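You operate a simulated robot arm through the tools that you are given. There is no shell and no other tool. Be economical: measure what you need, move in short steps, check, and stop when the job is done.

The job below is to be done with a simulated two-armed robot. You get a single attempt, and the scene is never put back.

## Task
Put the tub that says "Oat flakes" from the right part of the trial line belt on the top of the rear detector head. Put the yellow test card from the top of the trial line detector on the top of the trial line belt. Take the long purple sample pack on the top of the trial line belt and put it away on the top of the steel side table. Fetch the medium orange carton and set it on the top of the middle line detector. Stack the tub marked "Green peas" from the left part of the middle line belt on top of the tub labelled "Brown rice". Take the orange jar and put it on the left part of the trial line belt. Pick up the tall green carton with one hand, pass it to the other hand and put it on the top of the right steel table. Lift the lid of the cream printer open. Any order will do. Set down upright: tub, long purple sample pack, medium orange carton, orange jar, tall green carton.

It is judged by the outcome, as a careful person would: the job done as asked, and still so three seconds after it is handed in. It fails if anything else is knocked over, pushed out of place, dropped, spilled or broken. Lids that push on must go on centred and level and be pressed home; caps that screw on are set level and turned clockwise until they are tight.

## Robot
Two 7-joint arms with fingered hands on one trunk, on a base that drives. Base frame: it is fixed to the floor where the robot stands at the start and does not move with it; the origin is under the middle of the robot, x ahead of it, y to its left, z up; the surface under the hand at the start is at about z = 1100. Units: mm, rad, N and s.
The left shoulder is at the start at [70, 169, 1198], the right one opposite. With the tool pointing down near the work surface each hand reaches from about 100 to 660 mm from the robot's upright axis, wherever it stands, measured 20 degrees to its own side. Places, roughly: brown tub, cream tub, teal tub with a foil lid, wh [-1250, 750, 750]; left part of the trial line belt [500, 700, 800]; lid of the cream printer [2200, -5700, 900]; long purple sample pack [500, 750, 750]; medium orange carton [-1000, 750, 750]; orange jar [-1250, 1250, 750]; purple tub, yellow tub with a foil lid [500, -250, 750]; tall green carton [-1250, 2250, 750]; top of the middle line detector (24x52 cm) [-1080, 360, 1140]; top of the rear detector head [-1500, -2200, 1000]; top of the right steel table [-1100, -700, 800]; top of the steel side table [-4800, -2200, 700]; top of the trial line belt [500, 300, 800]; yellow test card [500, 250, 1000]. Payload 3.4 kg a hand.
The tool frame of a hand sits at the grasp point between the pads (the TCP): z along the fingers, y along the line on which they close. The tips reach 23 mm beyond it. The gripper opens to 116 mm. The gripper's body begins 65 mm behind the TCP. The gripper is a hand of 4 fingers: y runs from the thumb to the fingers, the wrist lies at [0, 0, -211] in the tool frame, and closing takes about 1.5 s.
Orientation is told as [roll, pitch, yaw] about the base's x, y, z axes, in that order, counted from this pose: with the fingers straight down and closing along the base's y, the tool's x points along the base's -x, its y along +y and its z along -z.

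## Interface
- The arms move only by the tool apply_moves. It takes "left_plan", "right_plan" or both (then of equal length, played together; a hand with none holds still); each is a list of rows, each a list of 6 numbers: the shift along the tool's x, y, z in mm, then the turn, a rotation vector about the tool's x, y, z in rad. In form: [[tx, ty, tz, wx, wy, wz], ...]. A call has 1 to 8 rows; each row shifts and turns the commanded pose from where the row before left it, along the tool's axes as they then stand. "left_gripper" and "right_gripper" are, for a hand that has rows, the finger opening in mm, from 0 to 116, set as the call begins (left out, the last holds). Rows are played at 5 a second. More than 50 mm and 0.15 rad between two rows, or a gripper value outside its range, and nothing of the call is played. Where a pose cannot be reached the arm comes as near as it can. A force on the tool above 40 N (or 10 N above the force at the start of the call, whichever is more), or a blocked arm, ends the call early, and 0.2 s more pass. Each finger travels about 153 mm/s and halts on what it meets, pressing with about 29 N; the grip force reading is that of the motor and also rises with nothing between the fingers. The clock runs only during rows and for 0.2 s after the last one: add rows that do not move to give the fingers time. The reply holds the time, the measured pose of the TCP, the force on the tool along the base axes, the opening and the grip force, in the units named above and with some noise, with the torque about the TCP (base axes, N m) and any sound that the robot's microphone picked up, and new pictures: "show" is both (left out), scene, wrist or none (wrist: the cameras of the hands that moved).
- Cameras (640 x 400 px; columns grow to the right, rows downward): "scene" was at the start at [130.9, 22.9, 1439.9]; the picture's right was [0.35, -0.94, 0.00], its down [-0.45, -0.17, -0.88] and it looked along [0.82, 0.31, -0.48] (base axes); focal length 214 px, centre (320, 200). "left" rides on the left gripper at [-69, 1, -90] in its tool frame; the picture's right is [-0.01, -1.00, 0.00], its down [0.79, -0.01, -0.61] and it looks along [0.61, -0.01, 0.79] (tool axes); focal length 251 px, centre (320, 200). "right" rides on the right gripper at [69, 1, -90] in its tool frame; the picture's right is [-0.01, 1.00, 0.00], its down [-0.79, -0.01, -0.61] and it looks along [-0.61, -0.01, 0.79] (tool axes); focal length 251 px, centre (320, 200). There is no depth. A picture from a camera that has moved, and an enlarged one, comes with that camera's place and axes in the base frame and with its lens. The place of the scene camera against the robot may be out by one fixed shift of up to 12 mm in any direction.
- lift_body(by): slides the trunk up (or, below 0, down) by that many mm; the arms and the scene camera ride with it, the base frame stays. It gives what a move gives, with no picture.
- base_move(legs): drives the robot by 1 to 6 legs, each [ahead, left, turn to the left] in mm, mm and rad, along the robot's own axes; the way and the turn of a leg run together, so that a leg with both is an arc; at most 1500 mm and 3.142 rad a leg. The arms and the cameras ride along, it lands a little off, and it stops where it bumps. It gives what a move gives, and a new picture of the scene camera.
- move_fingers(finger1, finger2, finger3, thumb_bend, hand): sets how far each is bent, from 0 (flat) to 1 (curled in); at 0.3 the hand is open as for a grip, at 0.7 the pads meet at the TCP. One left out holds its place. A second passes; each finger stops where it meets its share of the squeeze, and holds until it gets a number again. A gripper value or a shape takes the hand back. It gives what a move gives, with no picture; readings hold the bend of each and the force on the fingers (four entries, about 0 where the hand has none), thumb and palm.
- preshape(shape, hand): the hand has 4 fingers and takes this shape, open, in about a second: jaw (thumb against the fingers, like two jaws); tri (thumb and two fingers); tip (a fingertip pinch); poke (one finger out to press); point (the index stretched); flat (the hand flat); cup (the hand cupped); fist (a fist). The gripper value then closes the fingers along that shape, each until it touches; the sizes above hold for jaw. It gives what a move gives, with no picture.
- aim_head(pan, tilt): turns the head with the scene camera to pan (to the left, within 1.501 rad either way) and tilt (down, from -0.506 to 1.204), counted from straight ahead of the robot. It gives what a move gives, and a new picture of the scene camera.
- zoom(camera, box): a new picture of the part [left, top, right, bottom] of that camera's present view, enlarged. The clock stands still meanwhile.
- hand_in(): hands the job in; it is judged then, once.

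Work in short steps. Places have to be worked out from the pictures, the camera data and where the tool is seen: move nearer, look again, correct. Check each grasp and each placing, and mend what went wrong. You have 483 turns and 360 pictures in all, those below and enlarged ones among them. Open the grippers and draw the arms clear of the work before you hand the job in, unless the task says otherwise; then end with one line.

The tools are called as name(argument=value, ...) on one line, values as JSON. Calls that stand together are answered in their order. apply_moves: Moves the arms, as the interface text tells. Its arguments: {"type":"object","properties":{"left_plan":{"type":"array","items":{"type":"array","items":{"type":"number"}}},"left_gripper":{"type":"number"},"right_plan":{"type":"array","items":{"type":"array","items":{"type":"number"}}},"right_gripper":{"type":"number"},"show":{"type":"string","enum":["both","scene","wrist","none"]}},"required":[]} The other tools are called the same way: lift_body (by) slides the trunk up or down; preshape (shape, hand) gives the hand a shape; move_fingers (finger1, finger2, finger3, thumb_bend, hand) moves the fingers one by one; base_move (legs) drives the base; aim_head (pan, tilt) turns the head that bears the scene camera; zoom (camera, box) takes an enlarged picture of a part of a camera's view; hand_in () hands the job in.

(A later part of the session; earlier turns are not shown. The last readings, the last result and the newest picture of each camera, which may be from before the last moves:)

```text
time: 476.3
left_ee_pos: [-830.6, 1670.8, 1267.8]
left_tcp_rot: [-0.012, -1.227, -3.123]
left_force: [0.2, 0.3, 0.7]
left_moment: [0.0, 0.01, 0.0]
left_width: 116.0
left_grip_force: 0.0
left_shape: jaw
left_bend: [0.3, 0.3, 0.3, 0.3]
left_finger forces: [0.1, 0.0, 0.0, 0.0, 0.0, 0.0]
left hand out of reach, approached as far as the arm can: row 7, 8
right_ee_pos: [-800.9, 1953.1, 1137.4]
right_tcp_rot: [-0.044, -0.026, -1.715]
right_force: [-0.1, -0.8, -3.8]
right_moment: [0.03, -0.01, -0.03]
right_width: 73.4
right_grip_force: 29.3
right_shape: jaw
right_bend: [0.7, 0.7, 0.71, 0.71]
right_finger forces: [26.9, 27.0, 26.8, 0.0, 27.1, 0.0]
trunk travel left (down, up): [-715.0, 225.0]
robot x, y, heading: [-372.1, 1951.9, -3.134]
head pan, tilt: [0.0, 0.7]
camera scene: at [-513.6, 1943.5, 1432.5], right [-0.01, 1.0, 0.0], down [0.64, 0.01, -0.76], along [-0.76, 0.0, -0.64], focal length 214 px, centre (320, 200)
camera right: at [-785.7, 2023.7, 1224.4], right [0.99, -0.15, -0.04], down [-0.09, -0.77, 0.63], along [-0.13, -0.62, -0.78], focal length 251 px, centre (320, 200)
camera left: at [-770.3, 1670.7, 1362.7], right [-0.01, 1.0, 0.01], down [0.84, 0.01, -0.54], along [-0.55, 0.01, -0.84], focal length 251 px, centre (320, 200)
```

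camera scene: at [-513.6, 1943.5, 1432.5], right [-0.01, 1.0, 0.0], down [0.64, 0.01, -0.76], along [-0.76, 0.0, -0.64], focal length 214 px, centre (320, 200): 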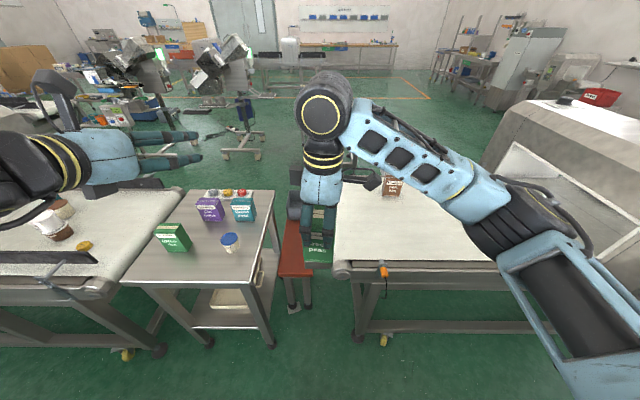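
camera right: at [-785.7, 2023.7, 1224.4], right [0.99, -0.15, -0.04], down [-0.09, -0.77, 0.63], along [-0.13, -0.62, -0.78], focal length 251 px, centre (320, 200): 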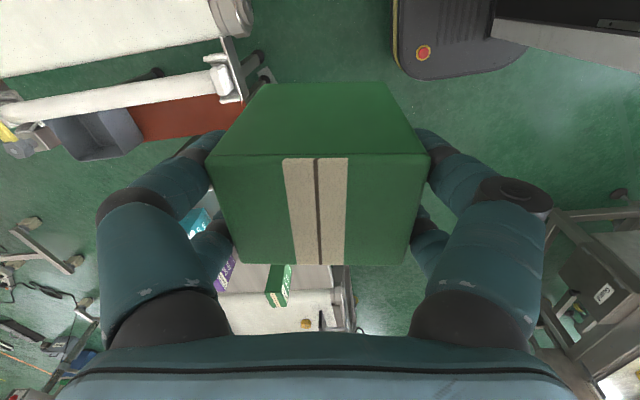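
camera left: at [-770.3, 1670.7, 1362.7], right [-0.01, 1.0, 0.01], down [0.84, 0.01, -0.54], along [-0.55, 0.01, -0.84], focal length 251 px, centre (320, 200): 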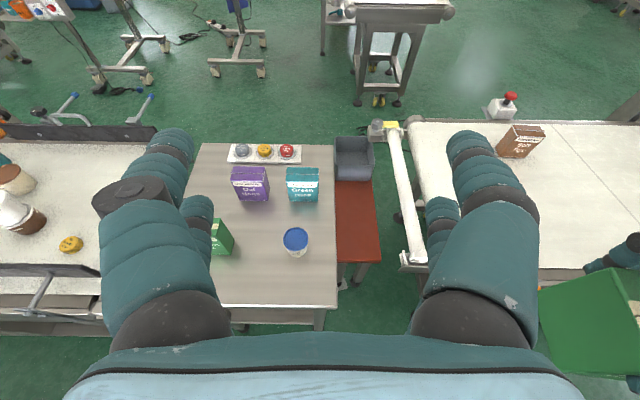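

Left pitch works (−1.23 rad). I move the carton out to ~500 mm ahead, turn it ~0.28 rad right, and turn the left hand to point ~24° right.

apply_moves(left_plan=[[0, 0, 0, 0.14, 0, 0.05], [0, 0, 0, 0.14, 0, 0.05], [0, 0, 0, 0.14, 0, 0.05], [0, 0, 0, 0, 0, 0], [0, 0, 0, 0, 0, 0]], right_plan=[[-5, -35, 0, 0, 0, 0], [-5, -35, 0, 0, 0, 0], [0, 0, 0, 0, 0, 0.14], [0, 0, 0, 0, 0, 0.14], [0, 0, 0, 0, 0, 0]])

```text
time: 477.5
left_ee_pos: [-829.8, 1671.6, 1267.7]
left_tcp_rot: [-0.007, -1.23, 2.71]
left_force: [0.6, -0.2, -1.0]
left_moment: [-0.01, 0.01, -0.01]
left_width: 115.6
left_grip_force: 0.0
left_shape: jaw
left_bend: [0.3, 0.3, 0.3, 0.3]
left_finger forces: [0.0, 0.0, 0.1, 0.0, 0.0, 0.0]
right_ee_pos: [-870.4, 1954.7, 1140.2]
right_tcp_rot: [-0.035, -0.041, -1.997]
right_force: [-0.2, 0.4, -3.2]
right_moment: [0.05, 0.02, 0.0]
right_width: 73.2
right_grip_force: 29.1
right_shape: jaw
right_bend: [0.7, 0.7, 0.71, 0.71]
right_finger forces: [27.1, 27.0, 27.0, 0.1, 27.1, 0.1]
trunk travel left (down, up): [-715.0, 225.0]
robot x, y, heading: [-372.1, 1956.1, -3.135]
head pan, tilt: [0.0, 0.7]
camera scene: at [-513.3, 1945.3, 1432.5], right [-0.01, 1.0, 0.0], down [0.64, 0.0, -0.76], along [-0.76, -0.01, -0.64], focal length 214 px, centre (320, 200)
camera right: at [-838.1, 2019.9, 1226.2], right [0.91, -0.42, -0.03], down [-0.3, -0.71, 0.64], along [-0.29, -0.57, -0.77], focal length 251 px, centre (320, 200)
camera left: at [-774.9, 1646.2, 1362.7], right [0.42, 0.91, 0.01], down [0.76, -0.35, -0.55], along [-0.49, 0.24, -0.84], focal length 251 px, centre (320, 200)
```

scene: 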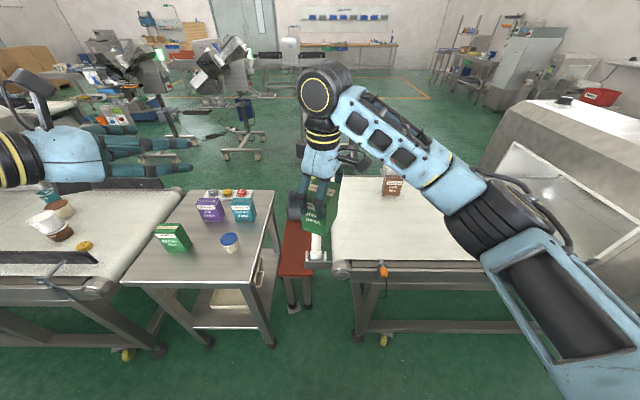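
right: 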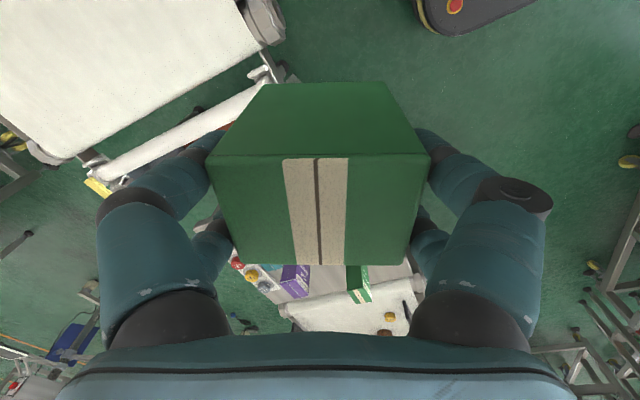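
left: 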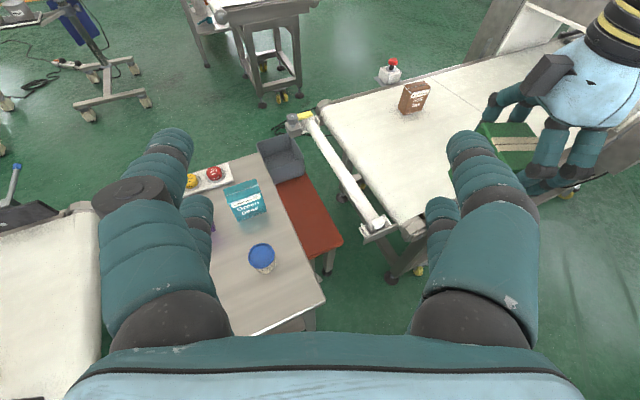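

Orientations match. I bring the left hand to a start point 130 mm behind the carton along its axis.

apply_moves(left_plan=[[21, -34.4, 11.2, 0, 0, 0], [21, -34.4, 11.2, 0, 0, 0], [21, -34.4, 11.2, 0, 0, 0], [21, -34.4, 11.2, 0, 0, 0], [21, -34.4, 11.2, 0, 0, 0], [21, -34.4, 11.2, 0, 0, 0], [21, -34.4, 11.2, 0, 0, 0], [0, 0, 0, 0, 0, 0]])

```text
time: 478.9
left_ee_pos: [-854.1, 1859.2, 1152.5]
left_tcp_rot: [0.015, -1.237, 2.709]
left_force: [-6.7, -22.2, 3.6]
left_moment: [0.19, -0.11, 0.08]
left_width: 114.3
left_grip_force: 0.1
left_shape: jaw
left_bend: [0.3, 0.3, 0.39, 0.37]
left_finger forces: [0.0, 0.1, 0.0, 0.0, 0.0, 0.1]
left hand out of reach, approached as far as the arm can: row 2, 3, 4, 5, 6
right_ee_pos: [-872.8, 1961.4, 1135.8]
right_tcp_rot: [-0.034, -0.022, -2.0]
right_force: [7.2, 22.8, -7.2]
right_moment: [-0.26, 0.34, 1.11]
right_width: 74.4
right_grip_force: 29.2
right_shape: jaw
right_bend: [0.7, 0.68, 0.7, 0.7]
right_finger forces: [27.9, 37.4, 29.4, 0.0, 30.9, 0.0]
trunk travel left (down, up): [-715.0, 225.0]
robot x, y, heading: [-371.6, 1955.7, -3.13]
head pan, tilt: [0.0, 0.7]
stopped in row 7 (left hand): the force on the tool passed its limit at 51 N (the readings are from after the stop); the commanded pose is now the measured one
camera scene: at [-514.1, 1946.8, 1432.5], right [-0.01, 1.0, 0.0], down [0.65, 0.0, -0.76], along [-0.76, -0.01, -0.65], focal length 214 px, centre (320, 200)
camera left: at [-797.7, 1835.3, 1246.2], right [0.4, 0.92, 0.0], down [0.76, -0.33, -0.55], along [-0.5, 0.23, -0.83], focal length 251 px, centre (320, 200)
```

scene: 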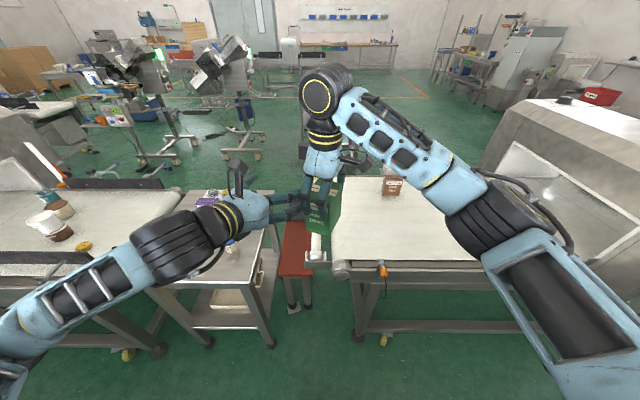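
left: 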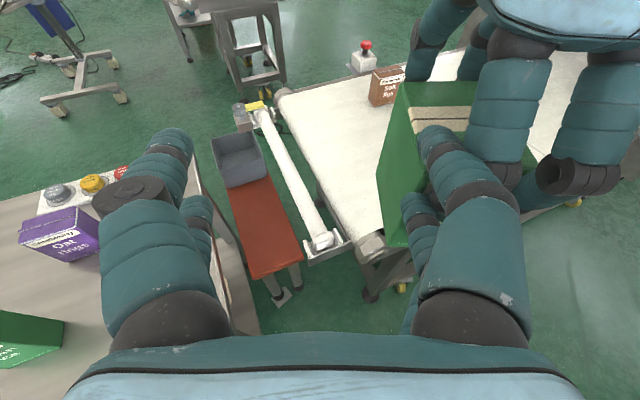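

The left arm can't get that close while pointing forward; it touched the carton lightly. I move the left hand away again to the left.

apply_moves(left_plan=[[0, 30, 0, 0, 0, 0], [0, 40, 0, 0, 0, 0], [0, 40, 0, 0, 0, 0], [0, 40, 0, 0, 0, 0], [0, 0, 0, 0, 0, 0]], right_plan=[[0, 0, 0, 0, 0, 0], [0, 0, 0, 0, 0, 0.14], [0, 0, 0, 0, 0, 0.14], [0, 0, 0, 0, 0, 0.14], [0, 0, 0, 0, 0, 0.14]])

```text
time: 480.1
left_ee_pos: [-915.0, 1728.6, 1149.2]
left_tcp_rot: [0.008, -1.237, 2.71]
left_force: [0.6, 0.7, 0.8]
left_moment: [0.04, 0.01, 0.01]
left_width: 116.0
left_grip_force: 0.0
left_shape: jaw
left_bend: [0.3, 0.3, 0.3, 0.3]
left_finger forces: [0.1, 0.0, 0.0, 0.0, 0.1, 0.1]
right_ee_pos: [-871.0, 1959.2, 1136.8]
right_tcp_rot: [-0.015, -0.041, -2.56]
right_force: [-0.7, -0.8, -4.4]
right_moment: [0.02, -0.01, 0.01]
right_width: 74.4
right_grip_force: 29.4
right_shape: jaw
right_bend: [0.7, 0.68, 0.7, 0.7]
right_finger forces: [29.0, 28.6, 28.0, 0.1, 29.7, 0.0]
trunk travel left (down, up): [-715.0, 225.0]
robot x, y, heading: [-374.9, 1958.3, -3.135]
head pan, tilt: [0.0, 0.7]
camera scene: at [-513.4, 1946.0, 1432.5], right [-0.01, 1.0, 0.0], down [0.64, 0.0, -0.76], along [-0.76, -0.01, -0.64], focal length 214 px, centre (320, 200)
camera right: at [-811.4, 1998.1, 1224.0], right [0.54, -0.84, -0.02], down [-0.64, -0.42, 0.64], along [-0.55, -0.34, -0.77], focal length 251 px, centre (320, 200)
camera left: at [-859.2, 1703.8, 1243.8], right [0.41, 0.91, 0.01], down [0.76, -0.34, -0.55], along [-0.5, 0.23, -0.83], focal length 251 px, centre (320, 200)
```

scene: 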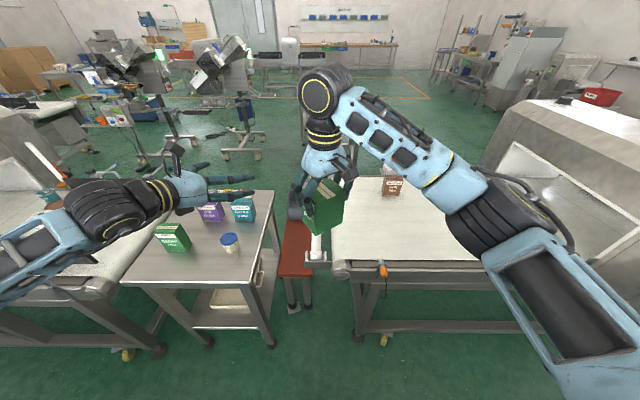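
right: 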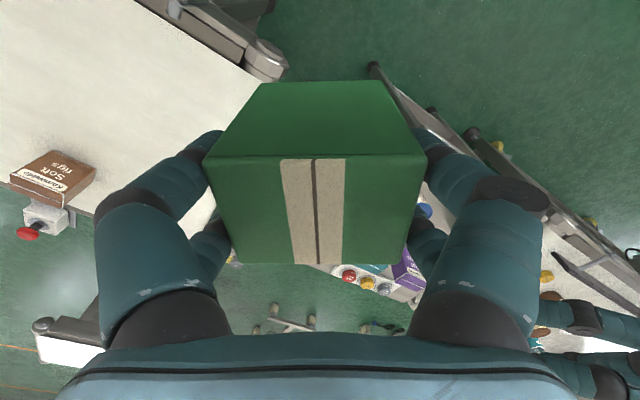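
left: 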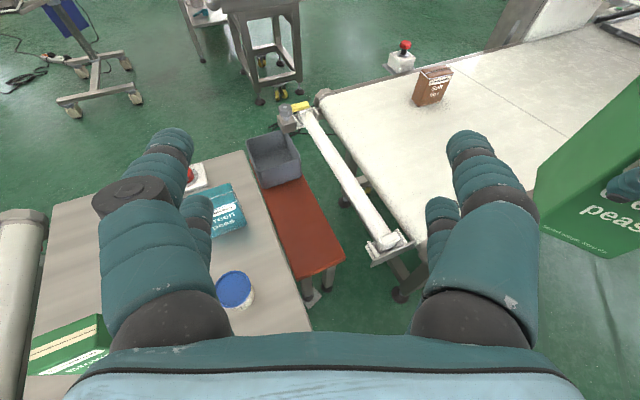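

Carton still securely held. I now turn the left hand further so it points ~57° right, matching the carton's new axis.

apply_moves(left_plan=[[0, 0, 0, 0.132, 0, 0.047], [0, 0, 0, 0.132, 0, 0.047], [0, 0, 0, 0.132, 0, 0.047], [0, 0, 0, 0.132, 0, 0.047], [0, 0, 0, 0, 0, 0]], show="scene")

```text
time: 481.4
left_ee_pos: [-915.4, 1726.0, 1151.5]
left_tcp_rot: [0.02, -1.236, 2.137]
left_force: [0.2, -0.6, -0.4]
left_moment: [-0.02, -0.04, -0.01]
left_width: 115.8
left_grip_force: 0.0
left_shape: jaw
left_bend: [0.3, 0.3, 0.3, 0.3]
left_finger forces: [0.0, 0.0, 0.0, 0.0, 0.0, 0.1]
right_ee_pos: [-872.1, 1959.3, 1137.3]
right_tcp_rot: [-0.017, -0.042, -2.561]
right_force: [-0.2, 0.4, -4.0]
right_moment: [-0.02, 0.01, 0.03]
right_width: 74.1
right_grip_force: 29.4
right_shape: jaw
right_bend: [0.7, 0.68, 0.7, 0.7]
right_finger forces: [29.0, 28.7, 28.0, 0.0, 29.7, 0.0]
trunk travel left (down, up): [-715.0, 225.0]
robot x, y, heading: [-373.9, 1958.2, -3.137]
head pan, tilt: [0.0, 0.7]
camera scene: at [-512.7, 1945.6, 1432.6], right [-0.01, 1.0, 0.0], down [0.64, 0.0, -0.76], along [-0.76, -0.01, -0.64], focal length 214 px, centre (320, 200)
```

scene: 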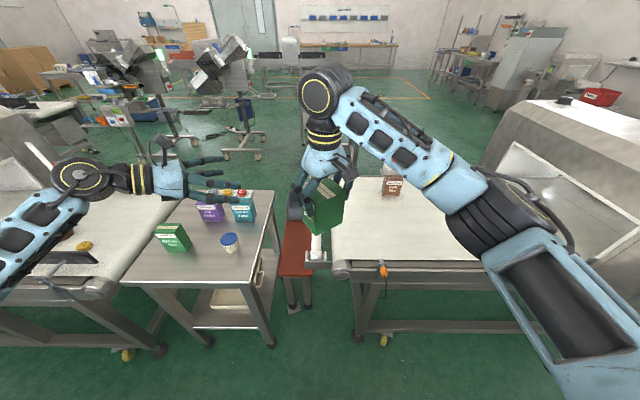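

Good. Move the left hand to the start point 130 mm from the carton along its axis.

apply_moves(left_plan=[[8.6, -40.3, 14.4, 0, 0, 0], [8.6, -40.3, 14.4, 0, 0, 0], [8.6, -40.3, 14.4, 0, 0, 0], [8.6, -40.3, 14.4, 0, 0, 0], [0, 0, 0, 0, 0, 0]])

```text
time: 482.6
left_ee_pos: [-803.0, 1847.9, 1099.5]
left_tcp_rot: [0.016, -1.236, 2.141]
left_force: [0.4, 0.2, 0.2]
left_moment: [0.0, 0.0, 0.02]
left_width: 115.9
left_grip_force: 0.2
left_shape: jaw
left_bend: [0.3, 0.3, 0.3, 0.3]
left_finger forces: [0.0, 0.0, 0.0, 0.0, 0.0, 0.0]
right_ee_pos: [-873.3, 1959.0, 1137.2]
right_tcp_rot: [-0.017, -0.042, -2.561]
right_force: [-0.5, 0.7, -3.8]
right_moment: [0.0, -0.03, 0.0]
right_width: 74.3
right_grip_force: 29.2
right_shape: jaw
right_bend: [0.7, 0.68, 0.7, 0.7]
right_finger forces: [29.0, 28.5, 28.0, 0.0, 29.6, 0.0]
trunk travel left (down, up): [-715.0, 225.0]
robot x, y, heading: [-370.8, 1955.7, -3.139]
head pan, tilt: [0.0, 0.7]
camera scene: at [-513.6, 1945.1, 1432.5], right [-0.01, 1.0, 0.0], down [0.64, 0.0, -0.76], along [-0.76, -0.01, -0.64], focal length 214 px, centre (320, 200)
camera left: at [-769.3, 1797.2, 1193.8], right [0.83, 0.56, 0.0], down [0.46, -0.69, -0.55], along [-0.3, 0.46, -0.83], focal length 251 px, centre (320, 200)
```

scene: 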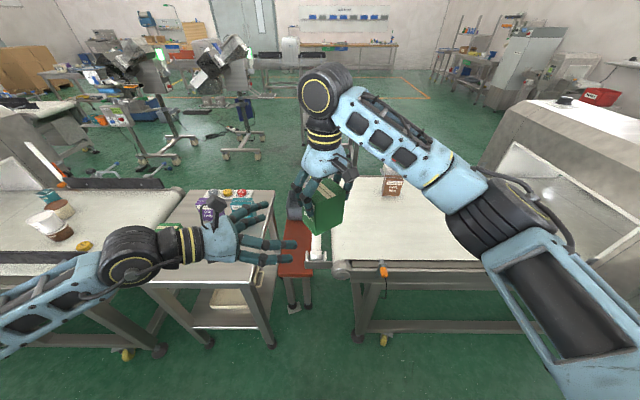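
left: 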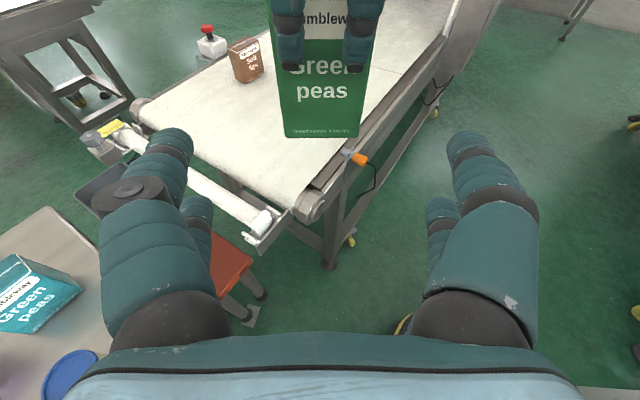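

The view shows the carton face centred between the left fingers, with the right fingertips well above. I advance 66 mm along the axis and check.

apply_moves(left_plan=[[-7.2, 0, 20.8, 0, 0, 0], [-7.2, 0, 20.8, 0, 0, 0], [-7.2, 0, 20.8, 0, 0, 0], [0, 0, 0, 0, 0, 0]])

```text
time: 483.6
left_ee_pos: [-837.6, 1903.7, 1096.9]
left_tcp_rot: [0.02, -1.235, 2.138]
left_force: [0.4, -0.9, -1.3]
left_moment: [0.0, 0.01, 0.0]
left_width: 115.8
left_grip_force: 0.1
left_shape: jaw
left_bend: [0.3, 0.3, 0.3, 0.3]
left_finger forces: [0.0, 0.0, 0.0, 0.0, 0.0, 0.0]
right_ee_pos: [-871.2, 1958.5, 1137.5]
right_tcp_rot: [-0.017, -0.042, -2.561]
right_force: [0.0, -0.1, -3.9]
right_moment: [-0.02, -0.01, 0.0]
right_width: 74.6
right_grip_force: 28.7
right_shape: jaw
right_bend: [0.7, 0.68, 0.7, 0.7]
right_finger forces: [29.0, 28.5, 27.9, 0.0, 29.7, 0.1]
trunk travel left (down, up): [-715.0, 225.0]
robot x, y, heading: [-374.6, 1957.5, -3.132]
head pan, tilt: [0.0, 0.7]
camera scene: at [-512.9, 1945.1, 1432.6], right [-0.01, 1.0, 0.0], down [0.64, 0.0, -0.76], along [-0.76, -0.01, -0.64], focal length 214 px, centre (320, 200)
camera left: at [-805.6, 1851.8, 1192.0], right [0.83, 0.56, 0.0], down [0.46, -0.69, -0.55], along [-0.3, 0.46, -0.83], focal length 251 px, centre (320, 200)
```

scene: 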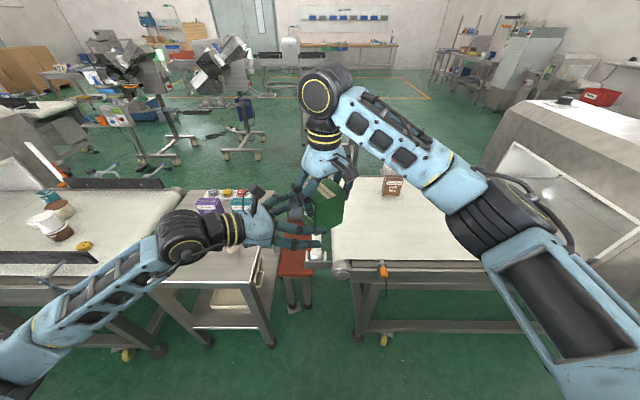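
left: 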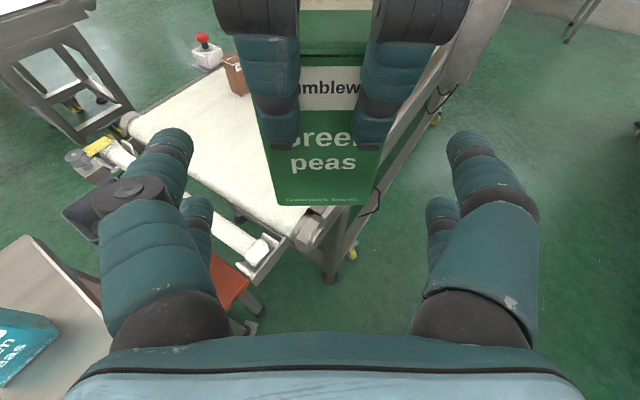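

Clear so far; advance another 28 mm and then close the left hand.

apply_moves(left_plan=[[-4.6, 0, 13.2, 0, 0, 0], [-4.6, 0, 13.2, 0, 0, 0], [0, 0, 0, 0, 0, 0]])

```text
time: 484.4
left_ee_pos: [-853.9, 1926.6, 1099.8]
left_tcp_rot: [0.018, -1.236, 2.139]
left_force: [-0.9, -0.1, 0.7]
left_moment: [-0.02, 0.01, 0.02]
left_width: 115.7
left_grip_force: 0.1
left_shape: jaw
left_bend: [0.3, 0.3, 0.3, 0.3]
left_finger forces: [0.0, 0.0, 0.1, 0.0, 0.1, 0.0]
right_ee_pos: [-872.1, 1959.6, 1135.4]
right_tcp_rot: [-0.017, -0.041, -2.559]
right_force: [0.7, -1.1, -3.6]
right_moment: [-0.02, -0.02, 0.01]
right_width: 74.5
right_grip_force: 29.0
right_shape: jaw
right_bend: [0.7, 0.68, 0.7, 0.7]
right_finger forces: [29.0, 28.7, 28.0, 0.0, 29.7, 0.0]
trunk travel left (down, up): [-715.0, 225.0]
robot x, y, heading: [-373.0, 1955.4, -3.14]
head pan, tilt: [0.0, 0.7]
camera scene: at [-512.9, 1945.1, 1432.6], right [-0.01, 1.0, 0.0], down [0.64, 0.01, -0.76], along [-0.76, -0.01, -0.64], focal length 214 px, centre (320, 200)
camera left: at [-820.2, 1876.0, 1193.1], right [0.83, 0.56, 0.0], down [0.46, -0.69, -0.55], along [-0.3, 0.46, -0.83], focal length 251 px, centre (320, 200)
```

scene: 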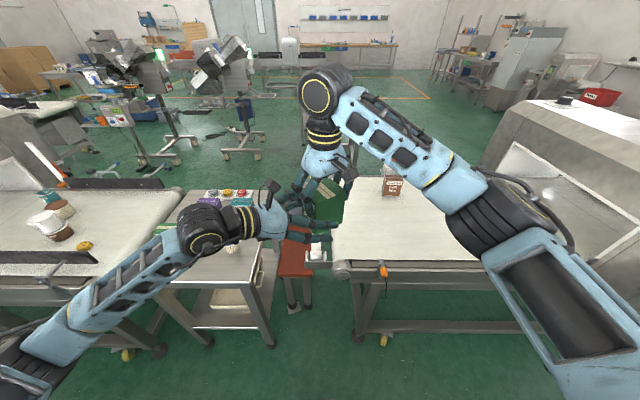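
left: 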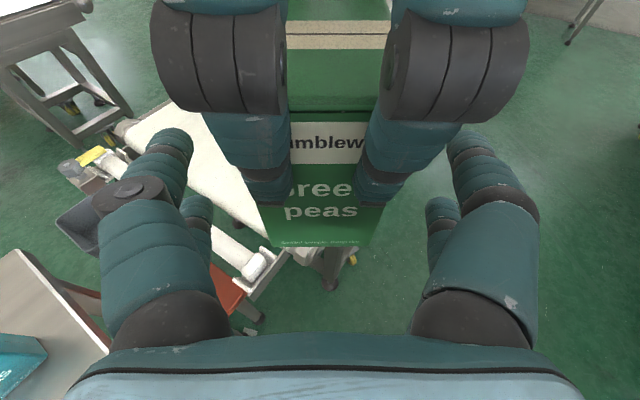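

Advance 8 mm more, then close the left hand on the carton.

apply_moves(left_plan=[[-2.6, 0, 7.6, 0, 0, 0], [0, 0, 0, 0, 0, 0]], show="none")

apply_moves(left_plan=[[0, 0, 0, 0, 0, 0], [0, 0, 0, 0, 0, 0], [0, 0, 0, 0, 0, 0], [0, 0, 0, 0, 0, 0], [0, 0, 0, 0, 0, 0], [0, 0, 0, 0, 0, 0]], left_gripper=40, show="wrist")

```text
time: 484.9
left_ee_pos: [-859.1, 1934.5, 1099.0]
left_tcp_rot: [0.02, -1.235, 2.14]
left_force: [-0.7, -0.3, 0.6]
left_moment: [0.02, 0.0, -0.03]
left_width: 116.0
left_grip_force: 0.0
left_shape: jaw
left_bend: [0.3, 0.3, 0.3, 0.3]
left_finger forces: [0.0, 0.1, 0.0, 0.0, 0.1, 0.1]
right_ee_pos: [-872.1, 1958.5, 1136.7]
right_tcp_rot: [-0.016, -0.041, -2.559]
right_force: [0.4, 0.4, -3.4]
right_moment: [-0.01, -0.03, 0.04]
right_width: 74.5
right_grip_force: 29.2
right_shape: jaw
right_bend: [0.7, 0.68, 0.7, 0.7]
right_finger forces: [29.0, 28.5, 28.0, 0.1, 29.6, 0.0]
trunk travel left (down, up): [-715.0, 225.0]
robot x, y, heading: [-372.2, 1955.4, -3.138]
head pan, tilt: [0.0, 0.7]
```

```text
time: 486.4
left_ee_pos: [-859.8, 1933.1, 1098.8]
left_tcp_rot: [0.019, -1.235, 2.139]
left_force: [0.2, 1.1, 0.5]
left_moment: [-0.01, -0.03, 0.02]
left_width: 53.1
left_grip_force: 29.5
left_shape: jaw
left_bend: [0.73, 0.73, 0.73, 0.76]
left_finger forces: [26.1, 26.4, 26.4, 0.0, 26.6, 0.0]
right_ee_pos: [-871.9, 1958.0, 1137.5]
right_tcp_rot: [-0.016, -0.042, -2.557]
right_force: [0.8, -0.6, -4.3]
right_moment: [-0.06, -0.04, -0.05]
right_width: 74.5
right_grip_force: 28.7
right_shape: jaw
right_bend: [0.7, 0.68, 0.7, 0.7]
right_finger forces: [29.5, 29.0, 27.6, 0.1, 29.1, 0.0]
trunk travel left (down, up): [-715.0, 225.0]
robot x, y, heading: [-371.3, 1957.1, -3.139]
head pan, tilt: [0.0, 0.7]
camera left: at [-825.4, 1883.6, 1193.0], right [0.83, 0.56, 0.0], down [0.46, -0.69, -0.55], along [-0.3, 0.46, -0.83], focal length 251 px, centre (320, 200)
```

left: 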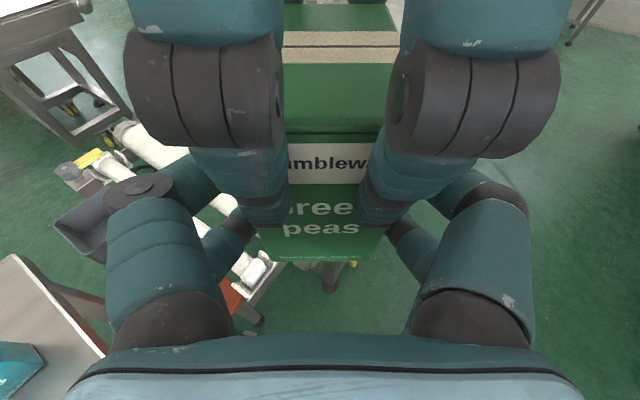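

Both hands hold it now. I open the right hand (to 96) and raise it away.

apply_moves(right_plan=[[0, 0, 0, 0, 0, 0], [0, 0, 0, 0, 0, 0], [0, 0, 0, 0, 0, 0], [0, 0, -8, 0, 0, 0], [0, 0, -15, 0, 0, 0], [0, 0, 0, 0, 0, 0]], right_gripper=96)

```text
time: 487.8
left_ee_pos: [-860.5, 1934.7, 1098.6]
left_tcp_rot: [0.018, -1.235, 2.14]
left_force: [0.6, 0.5, 0.1]
left_moment: [-0.09, -0.05, -0.01]
left_width: 53.1
left_grip_force: 28.8
left_shape: jaw
left_bend: [0.73, 0.73, 0.73, 0.76]
left_finger forces: [26.3, 26.8, 26.7, 0.0, 26.5, 0.0]
right_ee_pos: [-870.9, 1959.2, 1159.3]
right_tcp_rot: [-0.016, -0.043, -2.559]
right_force: [0.4, 1.2, -0.6]
right_moment: [-0.01, -0.02, 0.02]
right_width: 96.0
right_grip_force: 0.1
right_shape: jaw
right_bend: [0.56, 0.56, 0.56, 0.56]
right_finger forces: [0.1, 0.0, 0.1, 0.0, 0.1, 0.0]
trunk travel left (down, up): [-715.0, 225.0]
robot x, y, heading: [-375.9, 1960.1, -3.138]
head pan, tilt: [0.0, 0.7]
camera scene: at [-513.5, 1945.5, 1432.5], right [-0.01, 1.0, 0.0], down [0.64, 0.0, -0.76], along [-0.76, -0.01, -0.64], focal length 214 px, centre (320, 200)
camera right: at [-810.7, 1998.2, 1246.8], right [0.54, -0.84, -0.02], down [-0.64, -0.43, 0.64], along [-0.54, -0.34, -0.77], focal length 251 px, centre (320, 200)
```

scene: 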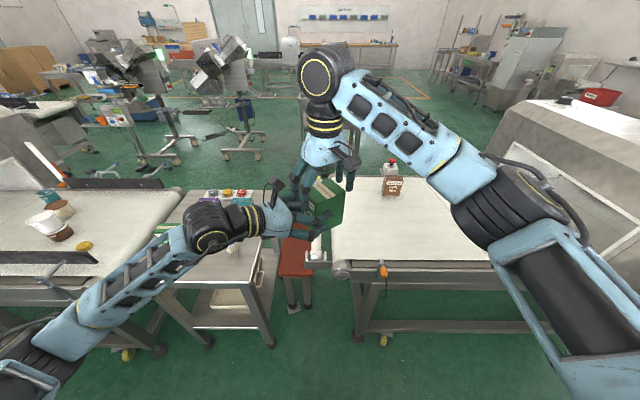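
right: 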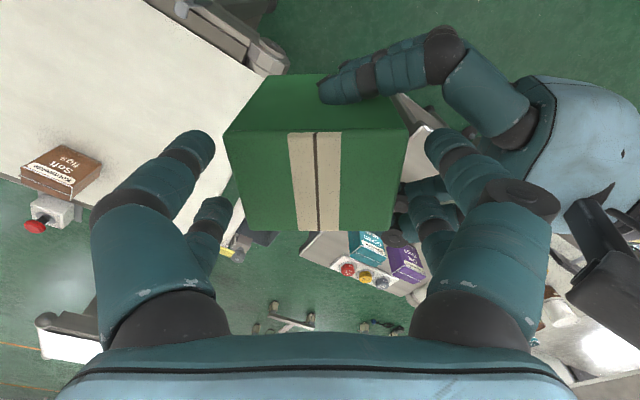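

The left hand holds the carton alone. Raise the right hand clear and move it off to the right, unwinding its yaw.

apply_moves(right_plan=[[0, 0, -30, 0, 0, 0], [0, 0, -40, 0, 0, 0], [0, 0, -40, 0, 0, 0], [15, -30, -20, 0, 0, 0], [20, -35, 0, 0, 0, 0.14], [20, -35, 0, 0, 0, 0.14], [20, -35, 0, 0, 0, 0.14], [0, -30, 0, 0, 0, 0.14]])

```text
time: 489.6
left_ee_pos: [-858.7, 1935.3, 1098.3]
left_tcp_rot: [0.018, -1.235, 2.139]
left_force: [0.0, 0.3, -0.6]
left_moment: [-0.09, -0.03, 0.02]
left_width: 53.3
left_grip_force: 28.4
left_shape: jaw
left_bend: [0.73, 0.73, 0.73, 0.76]
left_finger forces: [26.5, 26.9, 26.6, 0.1, 26.5, 0.1]
right_ee_pos: [-863.2, 2144.4, 1288.0]
right_tcp_rot: [0.008, -0.043, -3.122]
right_force: [0.3, -0.6, -0.1]
right_moment: [-0.01, 0.02, -0.01]
right_width: 95.7
right_grip_force: 0.1
right_shape: jaw
right_bend: [0.56, 0.56, 0.56, 0.56]
right_finger forces: [0.0, 0.0, 0.0, 0.0, 0.0, 0.0]
trunk travel left (down, up): [-715.0, 225.0]
robot x, y, heading: [-372.4, 1954.5, -3.135]
head pan, tilt: [0.0, 0.7]
camera scene: at [-513.5, 1946.4, 1432.5], right [-0.01, 1.0, 0.0], down [0.64, 0.0, -0.76], along [-0.76, -0.01, -0.64], focal length 214 px, centre (320, 200)
camera right: at [-791.6, 2147.9, 1374.2], right [0.01, -1.0, 0.01], down [-0.77, 0.0, 0.64], along [-0.64, -0.01, -0.77], focal length 251 px, centre (320, 200)
```

scene: 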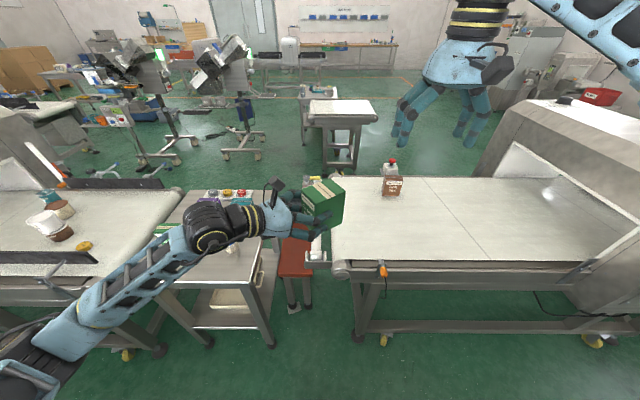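
right: 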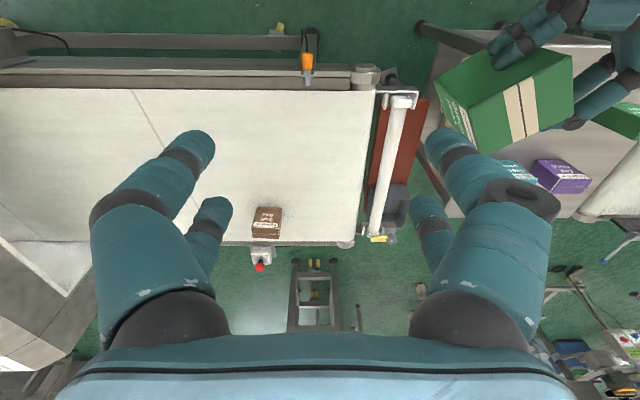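

Handover complete; the carton is level in the left hand. Now I bring the left hand out to the left and turn it to point straight ahead for placing.

apply_moves(left_plan=[[8.1, 28.2, -23.3, 0, 0, 0], [8.1, 28.2, -23.3, 0, 0, 0], [8.1, 28.2, -23.3, 0, 0, 0], [8.1, 28.2, -23.3, 0, 0, 0], [8.1, 28.2, -23.3, 0, 0, 0], [0, 0, 0, -0.132, 0, -0.046], [0, 0, 0, -0.132, 0, -0.046], [0, 0, 0, -0.132, 0, -0.046]], show="none")

apply_moves(left_plan=[[0, 0, 0, -0.132, 0, -0.046], [0, 0, 0, -0.132, 0, -0.046], [0, 0, 0, -0.132, 0, -0.046], [0, 0, 0, 0, 0, 0]])

```text
time: 491.4
left_ee_pos: [-907.9, 1752.5, 1100.5]
left_tcp_rot: [0.02, -1.239, 2.555]
left_force: [-0.3, -0.8, -0.5]
left_moment: [-0.06, -0.12, 0.01]
left_width: 53.1
left_grip_force: 29.0
left_shape: jaw
left_bend: [0.73, 0.73, 0.73, 0.76]
left_finger forces: [26.6, 26.8, 26.6, 0.1, 26.7, 0.0]
right_ee_pos: [-863.0, 2144.3, 1287.2]
right_tcp_rot: [0.008, -0.044, -3.121]
right_force: [0.5, -0.2, 0.0]
right_moment: [0.01, -0.01, 0.0]
right_width: 95.8
right_grip_force: 0.1
right_shape: jaw
right_bend: [0.56, 0.56, 0.56, 0.56]
right_finger forces: [0.1, 0.0, 0.0, 0.1, 0.1, 0.0]
trunk travel left (down, up): [-715.0, 225.0]
robot x, y, heading: [-371.1, 1952.3, -3.14]
head pan, tilt: [0.0, 0.7]
```

```text
time: 492.4
left_ee_pos: [-909.3, 1743.6, 1100.5]
left_tcp_rot: [0.004, -1.235, 2.99]
left_force: [0.3, 0.1, -0.2]
left_moment: [-0.02, -0.11, 0.01]
left_width: 52.9
left_grip_force: 29.1
left_shape: jaw
left_bend: [0.73, 0.73, 0.73, 0.76]
left_finger forces: [26.7, 26.8, 26.6, 0.0, 26.8, 0.1]
left hand out of reach, approached as far as the arm can: row 3
right_ee_pos: [-863.2, 2143.5, 1288.3]
right_tcp_rot: [0.006, -0.047, -3.121]
right_force: [0.2, 0.1, -0.1]
right_moment: [0.0, -0.03, 0.01]
right_width: 95.6
right_grip_force: 0.0
right_shape: jaw
right_bend: [0.56, 0.56, 0.56, 0.56]
right_finger forces: [0.0, 0.0, 0.1, 0.0, 0.0, 0.0]
trunk travel left (down, up): [-715.0, 225.0]
robot x, y, heading: [-370.3, 1954.9, -3.138]
head pan, tilt: [0.0, 0.7]
camera scene: at [-513.0, 1944.7, 1432.6], right [-0.01, 1.0, 0.0], down [0.64, 0.01, -0.76], along [-0.76, -0.01, -0.64], focal length 214 px, centre (320, 200)
camera left: at [-848.7, 1734.7, 1194.4], right [0.14, 0.99, 0.01], down [0.83, -0.12, -0.55], along [-0.55, 0.08, -0.83], focal length 251 px, centre (320, 200)
```

scene: 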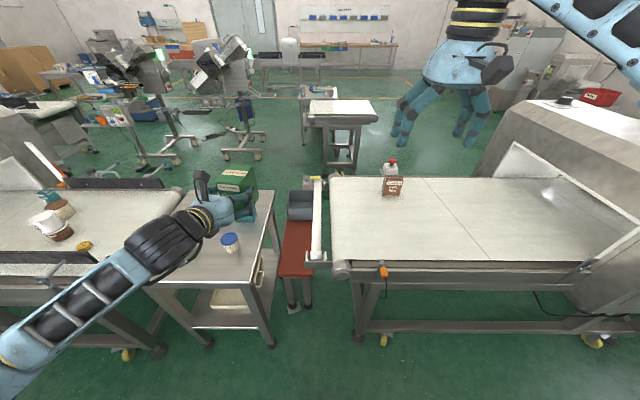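
left: 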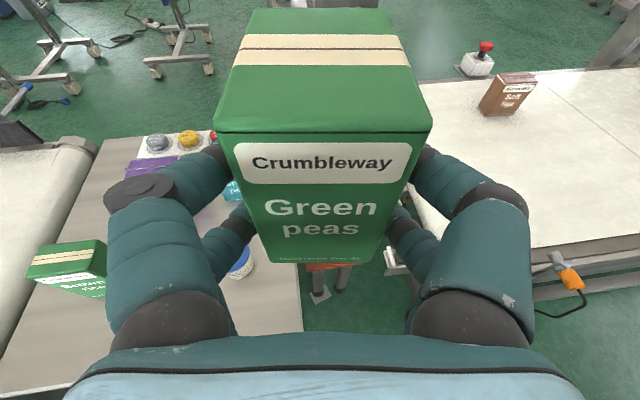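

I raise the trunk, face south and drive down between the lines to the right steel table.

lift_body(by=120)

base_move(legs=[[0, 0, 1.56], [1300, 30, 0], [1300, 20, 0]])

```text
time: 493.9
left_ee_pos: [-910.0, 1743.7, 1219.7]
left_tcp_rot: [0.009, -1.237, 2.985]
left_force: [-0.3, 0.3, -4.4]
left_moment: [-0.07, -0.13, 0.0]
left_width: 52.7
left_grip_force: 28.6
left_shape: jaw
left_bend: [0.73, 0.73, 0.73, 0.76]
left_finger forces: [26.7, 26.9, 26.8, 0.1, 26.9, 0.1]
right_ee_pos: [-863.8, 2144.1, 1407.2]
right_tcp_rot: [0.008, -0.044, -3.119]
right_force: [-0.6, 0.7, 0.4]
right_moment: [-0.02, -0.01, 0.0]
right_width: 95.9
right_grip_force: 0.1
right_shape: jaw
right_bend: [0.56, 0.56, 0.56, 0.56]
right_finger forces: [0.1, 0.0, 0.1, 0.1, 0.1, 0.0]
trunk travel left (down, up): [-835.0, 105.0]
robot x, y, heading: [-370.8, 1958.8, -3.128]
head pan, tilt: [0.0, 0.7]
```

```text
time: 510.4
left_ee_pos: [-40.4, -1176.4, 1219.9]
left_tcp_rot: [0.009, -1.237, -1.7]
left_force: [0.5, -0.2, -3.6]
left_moment: [0.09, -0.01, 0.03]
left_width: 52.7
left_grip_force: 29.6
left_shape: jaw
left_bend: [0.73, 0.73, 0.73, 0.76]
left_finger forces: [26.4, 26.7, 26.7, 0.0, 26.7, 0.1]
right_ee_pos: [-443.6, -1141.1, 1407.4]
right_tcp_rot: [0.01, -0.047, -1.523]
right_force: [-0.5, 0.1, -0.2]
right_moment: [-0.02, -0.04, -0.01]
right_width: 95.9
right_grip_force: 0.0
right_shape: jaw
right_bend: [0.56, 0.56, 0.56, 0.56]
right_finger forces: [0.1, 0.0, 0.0, 0.1, 0.0, 0.0]
trunk travel left (down, up): [-835.0, 105.0]
robot x, y, heading: [-268.3, -645.9, -1.533]
head pan, tilt: [0.0, 0.7]
camera scene: at [-267.3, -791.0, 1552.6], right [-1.0, -0.03, 0.0], down [-0.02, 0.64, -0.76], along [0.03, -0.76, -0.64], focal length 214 px, centre (320, 200)
```

scene: 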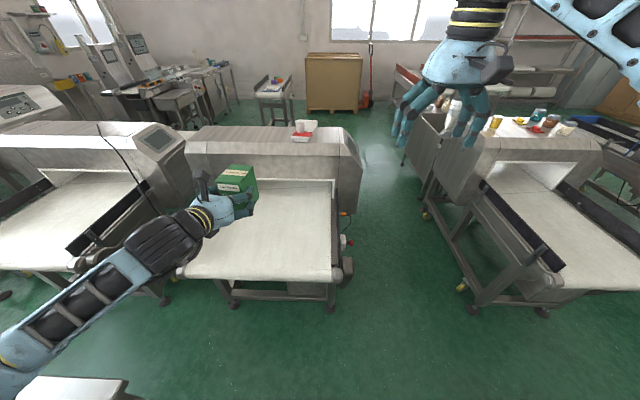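

Turn to face the table (west) and look at its top.

base_move(legs=[[0, 0, -1.6]])

aim_head(pan=0.1, tilt=0.75)

```text
time: 514.6
left_ee_pos: [-801.7, -868.7, 1220.2]
left_tcp_rot: [0.01, -1.237, 3.002]
left_force: [0.2, -0.7, -4.0]
left_moment: [-0.01, -0.08, -0.01]
left_width: 52.6
left_grip_force: 28.9
left_shape: jaw
left_bend: [0.73, 0.73, 0.73, 0.76]
left_finger forces: [26.2, 26.6, 26.4, 0.0, 26.2, 0.0]
right_ee_pos: [-761.4, -467.2, 1407.3]
right_tcp_rot: [0.006, -0.043, -3.102]
right_force: [0.5, 0.2, 0.1]
right_moment: [-0.03, 0.0, -0.03]
right_width: 95.9
right_grip_force: 0.1
right_shape: jaw
right_bend: [0.56, 0.56, 0.56, 0.56]
right_finger forces: [0.0, 0.0, 0.0, 0.0, 0.0, 0.0]
trunk travel left (down, up): [-835.0, 105.0]
robot x, y, heading: [-269.0, -645.7, -3.116]
head pan, tilt: [0.0, 0.7]
camera scene: at [-408.3, -659.8, 1552.5], right [-0.02, 1.0, 0.0], down [0.64, 0.02, -0.76], along [-0.76, -0.02, -0.64], focal length 214 px, centre (320, 200)
```

scene: 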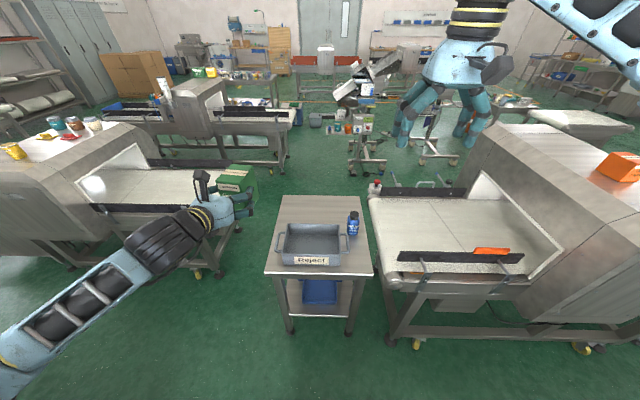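

```text
time: 515.3
left_ee_pos: [-801.4, -867.4, 1218.8]
left_tcp_rot: [0.008, -1.237, 3.001]
left_force: [-0.5, 0.3, -4.5]
left_moment: [0.02, -0.09, 0.0]
left_width: 52.8
left_grip_force: 29.0
left_shape: jaw
left_bend: [0.73, 0.73, 0.73, 0.76]
left_finger forces: [26.2, 26.4, 26.4, 0.0, 26.3, 0.0]
right_ee_pos: [-760.5, -467.3, 1409.0]
right_tcp_rot: [0.005, -0.045, -3.103]
right_force: [-0.7, -0.1, -0.3]
right_moment: [0.01, -0.02, 0.03]
right_width: 95.9
right_grip_force: 0.0
right_shape: jaw
right_bend: [0.56, 0.56, 0.56, 0.56]
right_finger forces: [0.0, 0.1, 0.0, 0.0, 0.0, 0.1]
trunk travel left (down, up): [-835.0, 105.0]
robot x, y, heading: [-267.1, -645.8, -3.121]
head pan, tilt: [0.099, 0.75]
camera scene: at [-405.6, -667.7, 1548.3], right [-0.12, 0.99, 0.0], down [0.68, 0.08, -0.73], along [-0.73, -0.09, -0.68], focal length 214 px, centre (320, 200)
```

scene: 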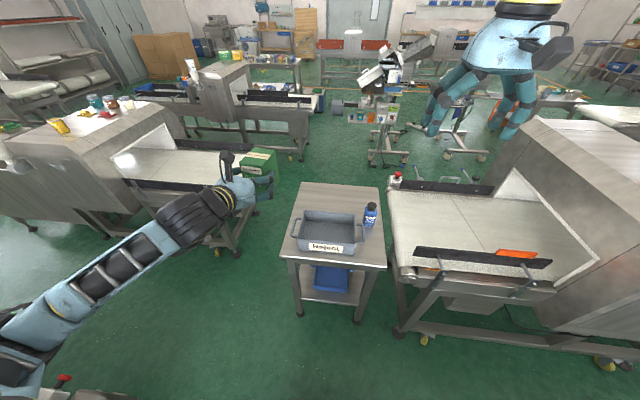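

The tray fills the table's east part, but a strip on its north side (y≈-545…-430, x≈-885…-1075) is free and suits the forward-pointing hand. I drive to line up with it.

base_move(legs=[[0, -390, 0.0], [120, 0, 0]])

aim_head(pan=0.4, tilt=0.75)

```text
time: 518.5
left_ee_pos: [-928.5, -496.8, 1220.9]
left_tcp_rot: [0.013, -1.237, 3.001]
left_force: [0.0, 0.2, -3.7]
left_moment: [-0.01, -0.16, 0.01]
left_width: 52.5
left_grip_force: 29.0
left_shape: jaw
left_bend: [0.73, 0.73, 0.73, 0.76]
left_finger forces: [26.2, 26.5, 26.5, 0.0, 26.4, 0.0]
right_ee_pos: [-889.8, -95.8, 1410.1]
right_tcp_rot: [0.011, -0.048, -3.099]
right_force: [0.1, 0.6, 1.3]
right_moment: [-0.04, 0.03, -0.01]
right_width: 95.8
right_grip_force: 0.1
right_shape: jaw
right_bend: [0.56, 0.56, 0.56, 0.56]
right_finger forces: [0.0, 0.0, 0.0, 0.1, 0.1, 0.0]
trunk travel left (down, up): [-835.0, 105.0]
robot x, y, heading: [-400.5, -272.7, -3.11]
head pan, tilt: [0.099, 0.75]
camera scene: at [-532.9, -294.1, 1548.7], right [-0.13, 0.99, 0.0], down [0.68, 0.09, -0.73], along [-0.73, -0.09, -0.68], focal length 214 px, centre (320, 200)
```

scene: 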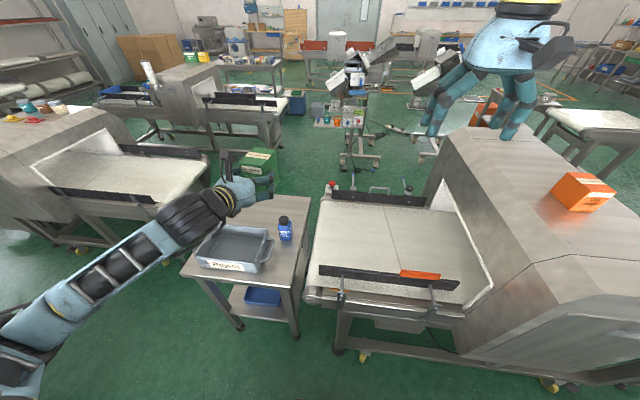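

```text
time: 519.3
left_ee_pos: [-932.8, -497.2, 1219.5]
left_tcp_rot: [0.008, -1.236, 3.007]
left_force: [0.3, 0.5, -5.2]
left_moment: [-0.03, -0.13, 0.02]
left_width: 52.6
left_grip_force: 28.9
left_shape: jaw
left_bend: [0.73, 0.73, 0.73, 0.76]
left_finger forces: [26.3, 26.7, 26.4, 0.0, 26.3, 0.0]
right_ee_pos: [-895.1, -97.8, 1406.6]
right_tcp_rot: [0.006, -0.044, -3.098]
right_force: [-0.4, 0.5, 0.2]
right_moment: [-0.01, -0.03, -0.01]
right_width: 95.6
right_grip_force: 0.1
right_shape: jaw
right_bend: [0.56, 0.56, 0.56, 0.56]
right_finger forces: [0.1, 0.0, 0.1, 0.0, 0.1, 0.0]
trunk travel left (down, up): [-835.0, 105.0]
robot x, y, heading: [-397.8, -275.2, -3.108]
head pan, tilt: [0.4, 0.75]
camera scene: at [-531.1, -318.8, 1548.1], right [-0.41, 0.91, 0.0], down [0.62, 0.28, -0.73], along [-0.66, -0.3, -0.68], focal length 214 px, centre (320, 200)
```

scene: 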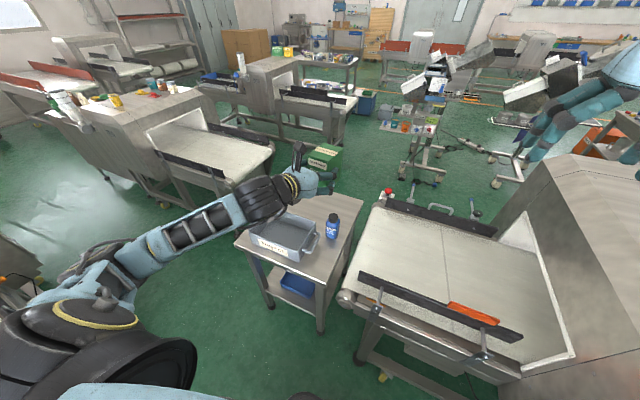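

zoom(camera="scene", box=[225, 180, 385, 290])

```text
3.64 times, centred on (305, 235) of scene
camera zoom: at [-531.1, -318.8, 1548.1], right [-0.41, 0.91, 0.0], down [0.62, 0.28, -0.73], along [-0.66, -0.3, -0.68], focal length 780 px, centre (374, 73)
```

zoom: 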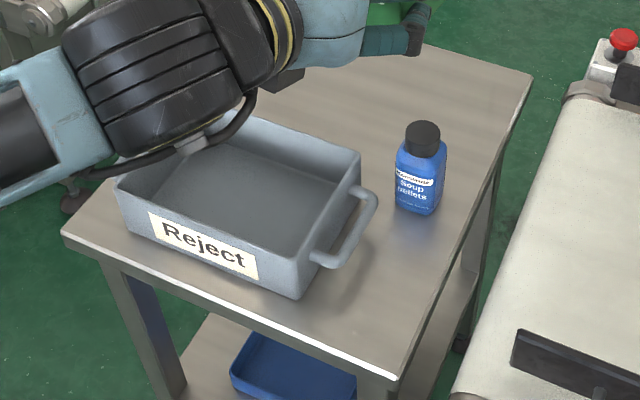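

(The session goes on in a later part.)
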